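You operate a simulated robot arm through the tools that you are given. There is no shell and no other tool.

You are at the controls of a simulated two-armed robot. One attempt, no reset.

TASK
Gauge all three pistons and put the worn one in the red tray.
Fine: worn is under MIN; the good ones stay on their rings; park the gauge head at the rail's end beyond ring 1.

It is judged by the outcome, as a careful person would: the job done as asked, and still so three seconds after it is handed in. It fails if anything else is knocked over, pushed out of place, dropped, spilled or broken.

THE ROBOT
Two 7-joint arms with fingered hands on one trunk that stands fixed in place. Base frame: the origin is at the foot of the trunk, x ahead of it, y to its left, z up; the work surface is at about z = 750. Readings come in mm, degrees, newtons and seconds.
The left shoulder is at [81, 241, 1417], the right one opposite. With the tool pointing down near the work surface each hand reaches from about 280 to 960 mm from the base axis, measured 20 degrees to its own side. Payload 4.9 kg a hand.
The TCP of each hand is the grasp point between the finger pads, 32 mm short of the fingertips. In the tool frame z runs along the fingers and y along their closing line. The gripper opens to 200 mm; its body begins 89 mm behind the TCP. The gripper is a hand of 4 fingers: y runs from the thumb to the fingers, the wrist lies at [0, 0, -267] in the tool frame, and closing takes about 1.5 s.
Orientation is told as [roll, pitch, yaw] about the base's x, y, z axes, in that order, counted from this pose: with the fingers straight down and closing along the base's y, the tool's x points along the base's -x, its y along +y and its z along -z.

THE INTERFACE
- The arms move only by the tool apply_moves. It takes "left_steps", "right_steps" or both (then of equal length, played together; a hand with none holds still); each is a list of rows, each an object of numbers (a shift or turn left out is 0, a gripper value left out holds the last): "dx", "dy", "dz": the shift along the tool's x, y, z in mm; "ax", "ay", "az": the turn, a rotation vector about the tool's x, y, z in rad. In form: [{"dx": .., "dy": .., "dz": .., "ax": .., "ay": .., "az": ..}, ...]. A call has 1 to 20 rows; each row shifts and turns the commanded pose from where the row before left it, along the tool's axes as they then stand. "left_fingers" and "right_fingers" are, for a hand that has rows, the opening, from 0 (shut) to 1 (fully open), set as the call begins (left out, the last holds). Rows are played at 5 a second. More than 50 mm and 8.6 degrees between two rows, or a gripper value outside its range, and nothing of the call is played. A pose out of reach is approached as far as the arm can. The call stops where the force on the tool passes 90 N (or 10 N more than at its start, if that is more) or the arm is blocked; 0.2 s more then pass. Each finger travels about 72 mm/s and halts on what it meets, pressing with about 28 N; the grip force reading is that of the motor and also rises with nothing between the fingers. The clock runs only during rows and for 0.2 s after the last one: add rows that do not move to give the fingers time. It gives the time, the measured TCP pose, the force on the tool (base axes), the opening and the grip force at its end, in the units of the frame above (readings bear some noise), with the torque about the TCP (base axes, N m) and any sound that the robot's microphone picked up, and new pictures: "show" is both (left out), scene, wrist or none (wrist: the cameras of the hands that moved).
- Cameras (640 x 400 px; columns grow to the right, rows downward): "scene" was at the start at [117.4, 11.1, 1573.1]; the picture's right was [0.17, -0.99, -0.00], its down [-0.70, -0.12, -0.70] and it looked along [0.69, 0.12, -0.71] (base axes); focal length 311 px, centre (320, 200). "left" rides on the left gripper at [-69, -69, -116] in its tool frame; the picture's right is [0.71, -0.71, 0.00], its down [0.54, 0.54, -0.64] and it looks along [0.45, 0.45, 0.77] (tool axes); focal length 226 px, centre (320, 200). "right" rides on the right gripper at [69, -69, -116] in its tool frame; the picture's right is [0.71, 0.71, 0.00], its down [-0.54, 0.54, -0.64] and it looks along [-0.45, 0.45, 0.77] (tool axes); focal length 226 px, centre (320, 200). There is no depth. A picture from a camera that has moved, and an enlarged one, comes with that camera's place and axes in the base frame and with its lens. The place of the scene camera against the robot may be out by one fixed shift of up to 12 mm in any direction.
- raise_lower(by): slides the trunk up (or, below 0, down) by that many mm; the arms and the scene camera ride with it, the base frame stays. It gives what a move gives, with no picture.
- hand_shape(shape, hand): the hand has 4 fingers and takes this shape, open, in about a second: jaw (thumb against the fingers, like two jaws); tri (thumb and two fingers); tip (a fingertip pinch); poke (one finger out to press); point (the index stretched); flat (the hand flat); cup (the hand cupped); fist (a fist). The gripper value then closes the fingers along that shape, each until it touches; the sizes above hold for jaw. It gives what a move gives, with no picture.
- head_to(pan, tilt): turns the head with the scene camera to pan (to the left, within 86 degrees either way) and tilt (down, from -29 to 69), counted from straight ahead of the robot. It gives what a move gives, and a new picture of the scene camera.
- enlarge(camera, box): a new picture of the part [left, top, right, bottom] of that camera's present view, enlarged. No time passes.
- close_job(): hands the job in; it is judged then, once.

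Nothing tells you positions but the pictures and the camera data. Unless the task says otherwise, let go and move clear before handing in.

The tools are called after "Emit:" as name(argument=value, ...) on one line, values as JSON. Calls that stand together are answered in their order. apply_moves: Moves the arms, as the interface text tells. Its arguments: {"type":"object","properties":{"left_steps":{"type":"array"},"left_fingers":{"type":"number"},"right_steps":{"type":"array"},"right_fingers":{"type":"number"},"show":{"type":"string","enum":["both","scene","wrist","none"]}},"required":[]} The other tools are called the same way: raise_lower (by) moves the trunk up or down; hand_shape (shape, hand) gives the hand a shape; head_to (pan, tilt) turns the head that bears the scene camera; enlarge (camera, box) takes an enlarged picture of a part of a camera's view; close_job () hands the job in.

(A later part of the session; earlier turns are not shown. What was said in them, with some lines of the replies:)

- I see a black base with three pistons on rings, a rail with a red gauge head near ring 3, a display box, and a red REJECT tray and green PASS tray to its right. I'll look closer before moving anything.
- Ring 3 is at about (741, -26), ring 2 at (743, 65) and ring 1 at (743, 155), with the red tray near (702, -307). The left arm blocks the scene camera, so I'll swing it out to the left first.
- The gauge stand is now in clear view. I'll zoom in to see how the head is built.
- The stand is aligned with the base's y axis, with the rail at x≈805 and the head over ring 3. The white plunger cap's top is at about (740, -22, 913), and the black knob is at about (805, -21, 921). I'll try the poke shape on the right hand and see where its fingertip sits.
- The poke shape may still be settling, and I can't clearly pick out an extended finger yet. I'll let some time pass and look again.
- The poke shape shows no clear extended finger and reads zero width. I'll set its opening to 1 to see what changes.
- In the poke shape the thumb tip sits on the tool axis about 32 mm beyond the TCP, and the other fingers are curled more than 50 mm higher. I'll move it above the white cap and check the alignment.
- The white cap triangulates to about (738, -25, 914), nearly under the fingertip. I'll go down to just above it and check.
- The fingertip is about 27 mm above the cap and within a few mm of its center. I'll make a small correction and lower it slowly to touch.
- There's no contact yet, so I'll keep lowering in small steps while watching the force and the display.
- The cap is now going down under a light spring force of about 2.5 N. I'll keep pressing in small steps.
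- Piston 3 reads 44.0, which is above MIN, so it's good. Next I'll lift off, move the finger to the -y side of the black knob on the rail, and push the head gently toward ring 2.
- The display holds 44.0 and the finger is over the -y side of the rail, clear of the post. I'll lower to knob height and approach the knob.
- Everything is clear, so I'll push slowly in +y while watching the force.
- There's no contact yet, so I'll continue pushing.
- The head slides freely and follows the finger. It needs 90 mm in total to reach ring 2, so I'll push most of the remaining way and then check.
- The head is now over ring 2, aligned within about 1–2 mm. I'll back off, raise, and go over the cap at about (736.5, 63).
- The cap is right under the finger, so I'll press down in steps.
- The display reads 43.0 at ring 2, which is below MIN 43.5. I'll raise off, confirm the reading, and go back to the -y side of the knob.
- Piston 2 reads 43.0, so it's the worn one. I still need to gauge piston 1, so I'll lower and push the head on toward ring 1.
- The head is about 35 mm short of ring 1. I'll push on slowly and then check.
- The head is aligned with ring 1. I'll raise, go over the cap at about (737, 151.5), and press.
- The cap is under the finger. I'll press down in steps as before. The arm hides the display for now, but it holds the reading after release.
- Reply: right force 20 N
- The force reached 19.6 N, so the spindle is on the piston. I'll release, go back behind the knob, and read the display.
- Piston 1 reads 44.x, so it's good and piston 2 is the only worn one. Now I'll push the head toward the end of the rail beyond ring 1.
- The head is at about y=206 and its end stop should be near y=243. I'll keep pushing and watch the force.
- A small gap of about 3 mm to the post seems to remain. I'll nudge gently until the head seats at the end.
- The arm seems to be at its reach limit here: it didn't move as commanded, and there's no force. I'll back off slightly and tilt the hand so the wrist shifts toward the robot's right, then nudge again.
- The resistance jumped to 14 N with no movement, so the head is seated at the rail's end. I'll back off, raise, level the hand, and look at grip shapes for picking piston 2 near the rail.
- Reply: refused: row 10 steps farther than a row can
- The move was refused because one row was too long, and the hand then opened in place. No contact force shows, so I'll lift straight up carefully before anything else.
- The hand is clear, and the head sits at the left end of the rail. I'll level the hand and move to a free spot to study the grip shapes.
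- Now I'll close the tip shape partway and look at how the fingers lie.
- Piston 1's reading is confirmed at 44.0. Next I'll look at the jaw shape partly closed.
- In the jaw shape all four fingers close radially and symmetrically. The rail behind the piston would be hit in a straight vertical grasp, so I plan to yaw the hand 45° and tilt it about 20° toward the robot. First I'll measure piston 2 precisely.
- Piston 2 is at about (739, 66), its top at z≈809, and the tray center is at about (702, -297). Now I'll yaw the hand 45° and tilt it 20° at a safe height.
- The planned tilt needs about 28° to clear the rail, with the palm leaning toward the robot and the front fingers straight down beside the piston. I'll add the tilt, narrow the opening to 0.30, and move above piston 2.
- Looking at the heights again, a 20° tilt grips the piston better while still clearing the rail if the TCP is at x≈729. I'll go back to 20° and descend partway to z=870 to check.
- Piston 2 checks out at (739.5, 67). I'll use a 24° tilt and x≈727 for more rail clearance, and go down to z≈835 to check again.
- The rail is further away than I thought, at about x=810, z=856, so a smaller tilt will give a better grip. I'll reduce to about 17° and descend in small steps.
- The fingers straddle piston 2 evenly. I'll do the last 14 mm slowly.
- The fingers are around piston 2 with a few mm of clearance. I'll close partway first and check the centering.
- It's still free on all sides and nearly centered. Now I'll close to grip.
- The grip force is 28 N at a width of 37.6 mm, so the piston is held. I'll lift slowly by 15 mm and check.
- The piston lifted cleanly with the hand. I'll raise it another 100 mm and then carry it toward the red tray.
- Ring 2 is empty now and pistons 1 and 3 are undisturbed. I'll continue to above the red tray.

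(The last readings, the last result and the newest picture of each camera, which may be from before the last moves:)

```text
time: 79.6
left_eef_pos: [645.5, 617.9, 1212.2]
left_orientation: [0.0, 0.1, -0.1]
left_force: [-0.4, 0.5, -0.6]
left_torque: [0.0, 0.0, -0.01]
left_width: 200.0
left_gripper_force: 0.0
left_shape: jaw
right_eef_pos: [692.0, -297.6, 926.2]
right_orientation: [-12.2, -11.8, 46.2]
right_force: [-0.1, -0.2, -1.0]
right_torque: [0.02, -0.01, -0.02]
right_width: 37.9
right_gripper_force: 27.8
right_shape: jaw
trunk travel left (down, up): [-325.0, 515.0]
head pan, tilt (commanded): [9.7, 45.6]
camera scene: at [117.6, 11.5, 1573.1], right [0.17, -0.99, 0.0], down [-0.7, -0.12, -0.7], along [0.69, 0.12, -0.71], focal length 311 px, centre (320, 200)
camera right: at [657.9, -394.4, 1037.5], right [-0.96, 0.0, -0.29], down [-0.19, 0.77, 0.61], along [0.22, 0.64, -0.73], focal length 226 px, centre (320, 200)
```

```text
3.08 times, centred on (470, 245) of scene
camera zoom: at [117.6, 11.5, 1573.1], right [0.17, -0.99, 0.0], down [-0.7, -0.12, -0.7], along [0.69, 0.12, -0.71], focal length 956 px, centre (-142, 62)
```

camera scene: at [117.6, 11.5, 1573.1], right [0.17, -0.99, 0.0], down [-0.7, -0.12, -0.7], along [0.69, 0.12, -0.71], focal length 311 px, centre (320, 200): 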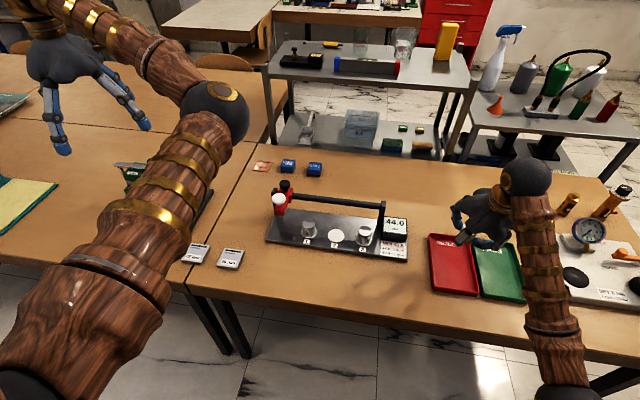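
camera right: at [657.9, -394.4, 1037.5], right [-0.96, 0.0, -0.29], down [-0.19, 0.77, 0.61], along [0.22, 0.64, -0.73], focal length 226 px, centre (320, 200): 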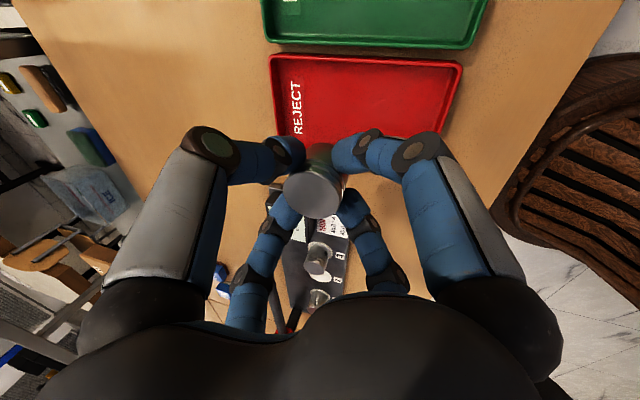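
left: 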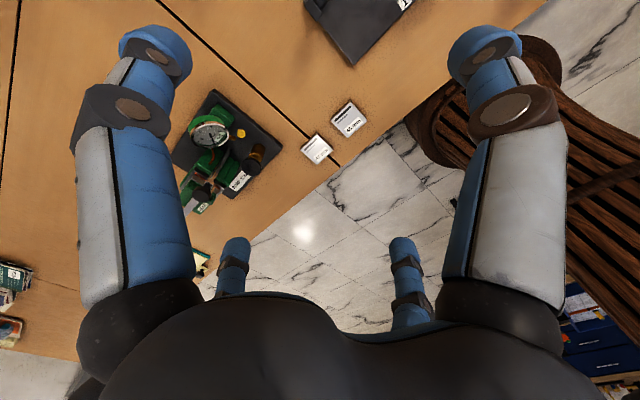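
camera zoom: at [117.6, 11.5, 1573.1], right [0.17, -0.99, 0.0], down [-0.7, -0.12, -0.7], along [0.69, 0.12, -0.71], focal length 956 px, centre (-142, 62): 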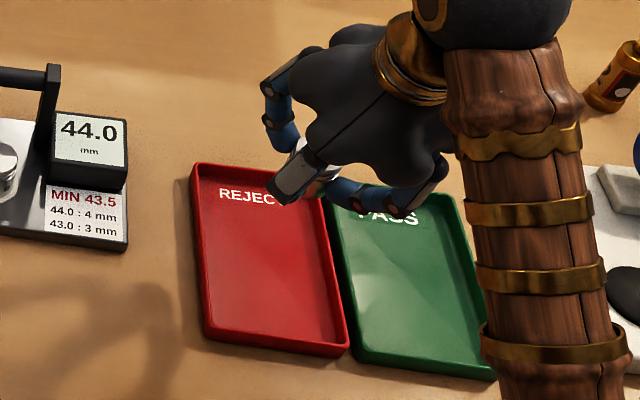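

The piston is over the tray center, at about (700, -298). I'll lower it most of the way.

Emit:
apply_moves(right_steps=[{"dx": 7.2, "dy": 7.2, "dz": 33.5}, {"dx": 7.2, "dy": 7.2, "dz": 33.5}, {"dx": 5.2, "dy": 5.2, "dz": 23.9}, {"dx": 3.1, "dy": 3.1, "dz": 14.3}, {"dz": 0}], show="wrist")

Emit:
enlarge(camera="scene", box=[410, 200, 530, 310])

```text
time: 80.8
left_eef_pos: [645.2, 618.3, 1213.0]
left_orientation: [0.0, 0.1, -0.1]
left_force: [-0.1, -1.0, -0.6]
left_torque: [0.03, 0.02, 0.04]
left_width: 199.9
left_gripper_force: 0.1
left_shape: jaw
right_eef_pos: [690.1, -298.9, 816.3]
right_orientation: [-12.2, -11.9, 46.4]
right_force: [-0.9, 0.2, -0.6]
right_torque: [0.03, -0.02, -0.01]
right_width: 37.9
right_gripper_force: 27.8
right_shape: jaw
trunk travel left (down, up): [-325.0, 515.0]
head pan, tilt (commanded): [9.7, 45.6]
camera right: at [656.9, -395.4, 927.2], right [-0.96, 0.0, -0.29], down [-0.19, 0.77, 0.61], along [0.22, 0.64, -0.73], focal length 226 px, centre (320, 200)
```

right: 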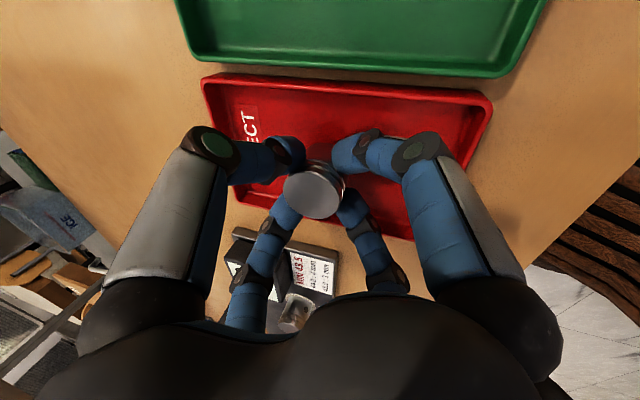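

```text
3.64 times, centred on (470, 255) of scene
camera zoom: at [117.4, 11.2, 1573.1], right [0.17, -0.99, 0.0], down [-0.7, -0.12, -0.7], along [0.69, 0.12, -0.71], focal length 1130 px, centre (-226, 0)
```

zoom: 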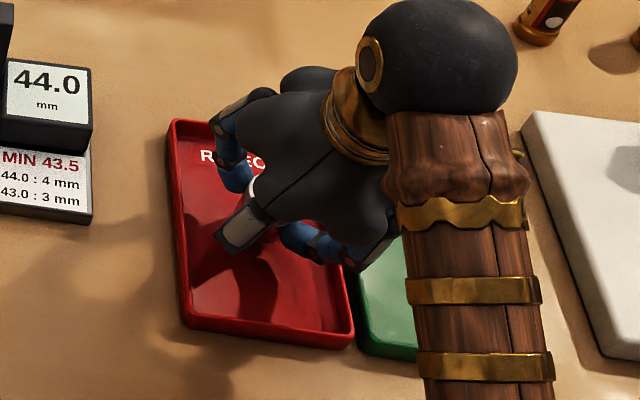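

Emit:
apply_moves(right_steps=[{"dx": 0.62, "dy": 0.62, "dz": 2.87}, {"dx": 0.62, "dy": 0.62, "dz": 2.87}, {"dx": 0.62, "dy": 0.62, "dz": 2.87}, {"dx": 0.41, "dy": 0.41, "dz": 1.91}, {"dz": 0}], show="none")

```text
time: 82.0
left_eef_pos: [644.8, 617.7, 1212.8]
left_orientation: [0.1, 0.2, 0.0]
left_force: [-0.7, -0.2, -0.2]
left_torque: [-0.01, 0.02, -0.02]
left_width: 200.2
left_gripper_force: 0.1
left_shape: jaw
right_eef_pos: [690.8, -298.7, 805.5]
right_orientation: [-12.2, -12.0, 46.2]
right_force: [-0.4, 0.1, -1.9]
right_torque: [-0.02, 0.01, -0.02]
right_width: 37.6
right_gripper_force: 28.2
right_shape: jaw
trunk travel left (down, up): [-325.0, 515.0]
head pan, tilt (commanded): [9.7, 45.6]
```

There's no contact yet, so I'll keep lowering 1 mm at a time.

Emit:
apply_moves(right_steps=[{"dx": 0.21, "dy": 0.21, "dz": 0.96}, {"dx": 0.21, "dy": 0.21, "dz": 0.96}, {"dx": 0.21, "dy": 0.21, "dz": 0.96}, {"dx": 0.21, "dy": 0.21, "dz": 0.96}, {"dz": 0}], show="none")

```text
time: 83.2
left_eef_pos: [645.2, 617.0, 1211.7]
left_orientation: [0.0, 0.0, 0.0]
left_force: [-0.1, 0.5, 0.8]
left_torque: [0.01, 0.02, -0.01]
left_width: 199.8
left_gripper_force: 0.0
left_shape: jaw
right_eef_pos: [690.5, -297.7, 800.6]
right_orientation: [-12.3, -11.9, 46.2]
right_force: [-0.2, 0.6, -1.2]
right_torque: [-0.01, 0.0, -0.05]
right_width: 37.7
right_gripper_force: 28.0
right_shape: jaw
trunk travel left (down, up): [-325.0, 515.0]
head pan, tilt (commanded): [9.7, 45.6]
```

Emit:
apply_moves(right_steps=[{"dx": 0.21, "dy": 0.21, "dz": 0.96}, {"dx": 0.21, "dy": 0.21, "dz": 0.96}, {"dz": 0}], show="none")

```text
time: 84.0
left_eef_pos: [645.9, 617.8, 1212.4]
left_orientation: [0.0, 0.0, 0.0]
left_force: [-0.2, -1.5, -0.5]
left_torque: [0.0, 0.0, 0.03]
left_width: 199.9
left_gripper_force: 0.1
left_shape: jaw
right_eef_pos: [690.5, -297.6, 800.7]
right_orientation: [-12.3, -12.0, 46.3]
right_force: [1.6, -1.1, 7.4]
right_torque: [0.0, 0.02, 0.0]
right_width: 38.1
right_gripper_force: 27.7
right_shape: jaw
trunk travel left (down, up): [-325.0, 515.0]
head pan, tilt (commanded): [9.7, 45.6]
```

Contact with the tray floor shows at 7.4 N. I'll check how the piston sits before releasing.

Emit:
enlarge(camera="right", box=[200, 60, 460, 260])

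Emit:
enlarge(camera="scene", box=[430, 220, 510, 290])

```text
2.00 times, centred on (330, 160) of right
camera zoom: at [657.1, -395.1, 911.1], right [-0.96, 0.0, -0.29], down [-0.19, 0.77, 0.61], along [0.23, 0.64, -0.73], focal length 452 px, centre (300, 280)
```

zoom: 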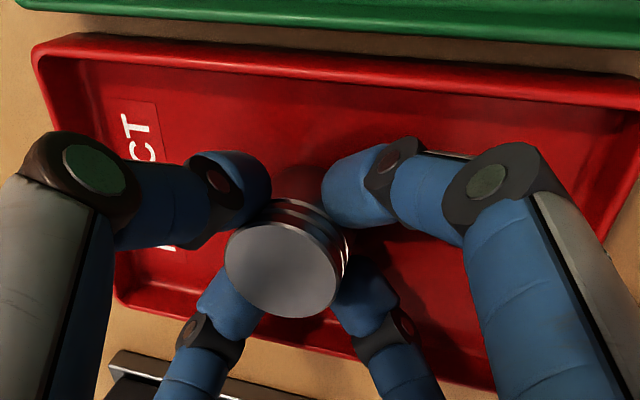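

```text
5.71 times, centred on (470, 255) of scene
camera zoom: at [116.8, 11.4, 1573.2], right [0.17, -0.99, 0.0], down [-0.7, -0.12, -0.7], along [0.69, 0.12, -0.71], focal length 1775 px, centre (-537, -114)
```

zoom: 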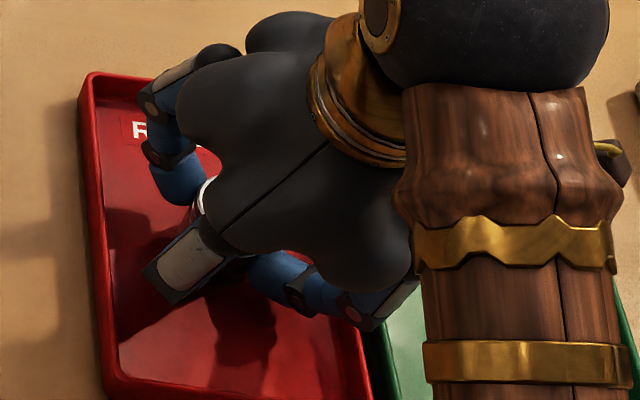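

The piston stands upright on the tray floor. I'll open the fingers moderately to release it.

Emit:
apply_moves(right_steps=[{"dz": 0}, {"dz": 0}, {"dz": 0}, {"dz": 0}], right_fingers=0.3, show="none")

Emit:
enlarge(camera="right", box=[200, 60, 460, 260])

```text
time: 85.0
left_eef_pos: [644.7, 618.1, 1212.3]
left_orientation: [-0.1, 0.1, 0.1]
left_force: [0.6, 0.1, -1.0]
left_torque: [0.01, -0.01, 0.01]
left_width: 199.7
left_gripper_force: 0.1
left_shape: jaw
right_eef_pos: [689.6, -296.3, 799.1]
right_orientation: [-12.2, -11.9, 46.2]
right_force: [0.2, 0.0, -0.6]
right_torque: [0.02, -0.02, 0.02]
right_width: 60.1
right_gripper_force: 0.0
right_shape: jaw
trunk travel left (down, up): [-325.0, 515.0]
head pan, tilt (commanded): [9.7, 45.6]
```

```text
2.00 times, centred on (330, 160) of right
camera zoom: at [657.3, -395.1, 910.1], right [-0.96, 0.0, -0.29], down [-0.19, 0.77, 0.61], along [0.22, 0.64, -0.73], focal length 452 px, centre (300, 280)
```

zoom: 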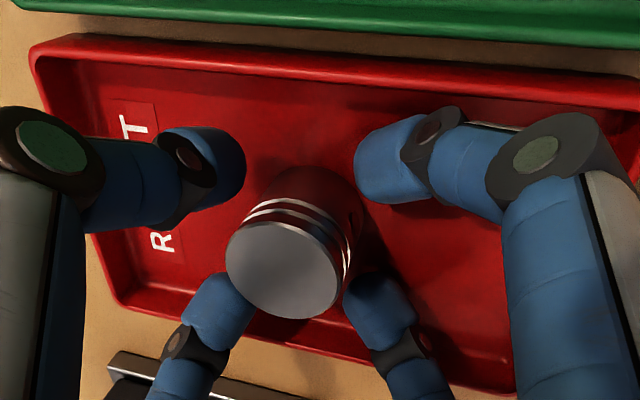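

The piston stands free in the tray. I'll raise straight up, slowly at first.

Emit:
apply_moves(right_steps=[{"dx": -2.1, "dy": -2.1, "dz": -9.6}, {"dx": -3.1, "dy": -3.1, "dz": -14.3}, {"dx": -4.1, "dy": -4.1, "dz": -19.1}, {"dx": -7.2, "dy": -7.2, "dz": -33.5}, {"dx": -8.3, "dy": -8.3, "dz": -38.2}, {"dx": -8.3, "dy": -8.3, "dz": -38.2}, {"dz": 0}], show="both")

Emit:
enlarge(camera="scene", box=[400, 200, 540, 310])

Emit:
enlarge(camera="scene", box=[255, 170, 415, 280])

```text
time: 86.6
left_eef_pos: [645.1, 616.9, 1212.5]
left_orientation: [-0.1, 0.1, 0.0]
left_force: [0.1, 0.9, -0.2]
left_torque: [-0.04, 0.01, 0.02]
left_width: 200.0
left_gripper_force: 0.1
left_shape: jaw
right_eef_pos: [690.7, -296.7, 957.8]
right_orientation: [-12.3, -11.9, 46.2]
right_force: [-0.6, 0.2, 0.6]
right_torque: [-0.03, 0.01, -0.01]
right_width: 60.0
right_gripper_force: 0.2
right_shape: jaw
trunk travel left (down, up): [-325.0, 515.0]
head pan, tilt (commanded): [9.7, 45.6]
camera scene: at [117.6, 12.3, 1573.0], right [0.17, -0.99, 0.0], down [-0.7, -0.12, -0.7], along [0.69, 0.12, -0.71], focal length 311 px, centre (320, 200)
camera right: at [657.4, -394.1, 1069.4], right [-0.96, 0.0, -0.29], down [-0.19, 0.77, 0.61], along [0.22, 0.64, -0.73], focal length 226 px, centre (320, 200)
```

scene: 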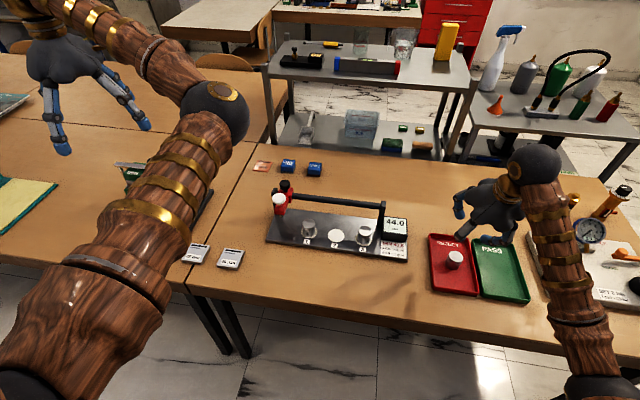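
right: 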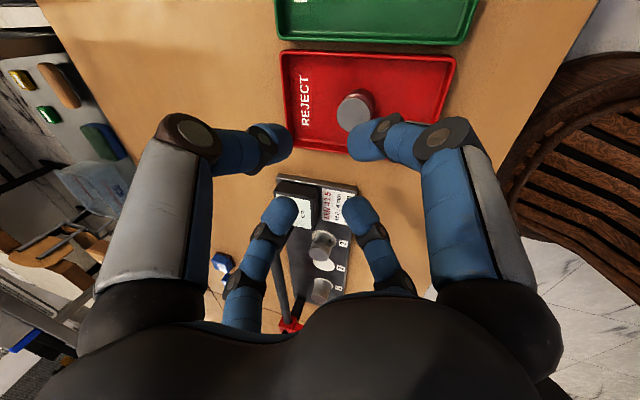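

```text
3.64 times, centred on (470, 255) of scene
camera zoom: at [117.6, 12.3, 1573.0], right [0.17, -0.99, 0.0], down [-0.7, -0.12, -0.7], along [0.69, 0.12, -0.71], focal length 1130 px, centre (-226, 0)
```

zoom: 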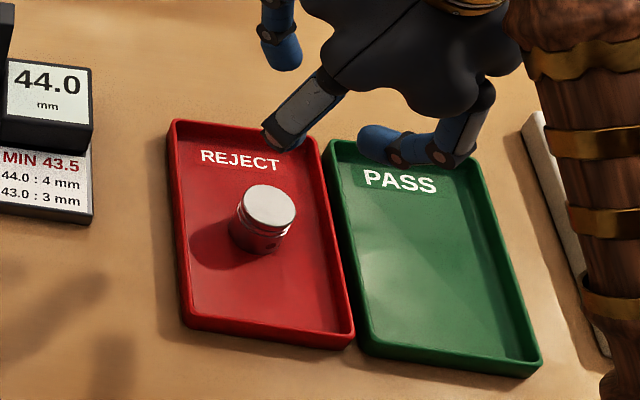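

```text
3.64 times, centred on (335, 225) of scene
camera zoom: at [117.6, 12.3, 1573.0], right [0.17, -0.99, 0.0], down [-0.7, -0.12, -0.7], along [0.69, 0.12, -0.71], focal length 1130 px, centre (266, 109)
```

zoom: 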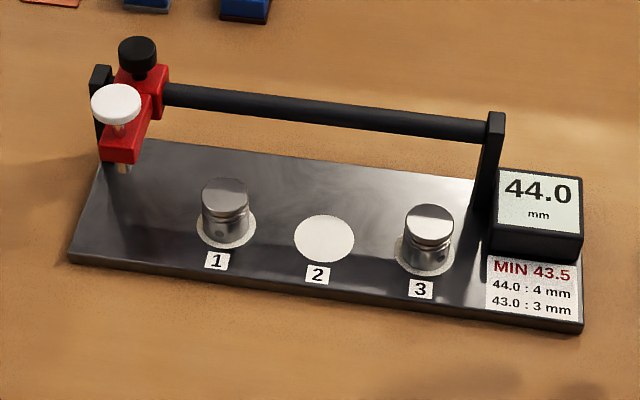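

Piston 2 stands in the red tray, pistons 1 and 3 are on their rings, and the head is at the rail end beyond ring 1. I'll raise the hand well clear before handing in.

Emit:
apply_moves(right_steps=[{"dx": -8.3, "dy": -8.3, "dz": -38.2}, {"dx": -8.3, "dy": -8.3, "dz": -38.2}, {"dx": -8.3, "dy": -8.3, "dz": -38.2}, {"dx": -8.3, "dy": -8.3, "dz": -38.2}, {"dz": 0}, {"dz": 0}, {"dz": 0}], show="scene")

Emit:
enlarge(camera="scene", box=[250, 170, 550, 310])

```text
time: 88.2
left_eef_pos: [645.0, 618.3, 1212.9]
left_orientation: [0.1, 0.1, 0.0]
left_force: [0.2, 0.6, -1.0]
left_torque: [-0.01, -0.03, -0.04]
left_width: 199.9
left_gripper_force: 0.0
left_shape: jaw
right_eef_pos: [690.6, -298.6, 1120.1]
right_orientation: [-12.2, -11.8, 46.3]
right_force: [-0.8, 0.1, 0.3]
right_torque: [0.01, -0.01, -0.02]
right_width: 60.2
right_gripper_force: 0.1
right_shape: jaw
trunk travel left (down, up): [-325.0, 515.0]
head pan, tilt (commanded): [9.7, 45.6]
camera scene: at [117.2, 11.3, 1573.1], right [0.17, -0.99, 0.0], down [-0.7, -0.12, -0.7], along [0.69, 0.12, -0.71], focal length 311 px, centre (320, 200)
```

scene: 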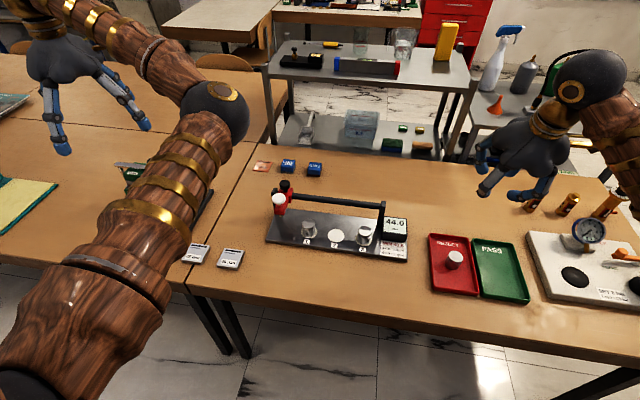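

```text
2.13 times, centred on (400, 240) of scene
camera zoom: at [117.2, 11.3, 1573.1], right [0.17, -0.99, 0.0], down [-0.7, -0.12, -0.7], along [0.69, 0.12, -0.71], focal length 663 px, centre (149, 115)
```

zoom: 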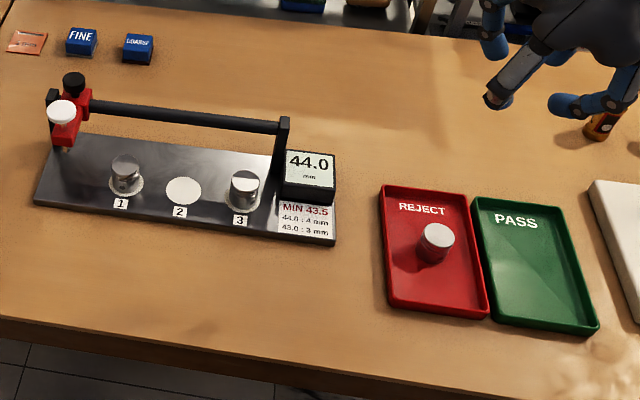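

All is in place: piston 2 (43.0 mm, worn) stands in the red tray, pistons 1 and 3 (44.0 mm each) are on their rings, and the head is parked at the rail end beyond ring 1. Both hands are clear, so I'm handing in.

Emit:
close_job()

```text
The job is handed in.
```

I gauged all three pistons, and piston 2 is the worn one. It now stands upright in the red tray, and the job has been handed in.

| Piston | Reading | Against MIN 43.5 | Where it is now |
|---|---|---|---|
| 1 | 44.0 mm | good | on ring 1 |
| 2 | 43.0 mm | worn | red tray |
| 3 | 44.0 mm | good | on ring 3 |

The gauge head is parked against its stop at the rail's end beyond ring 1. Both hands were clear of everything before I handed in. Nothing looked knocked over or moved out of place in the last picture.

At one point a move was refused and the right hand opened beside the parked gauge head instead of after moving away. No contact force showed, and the head was still at the rail's end afterwards.
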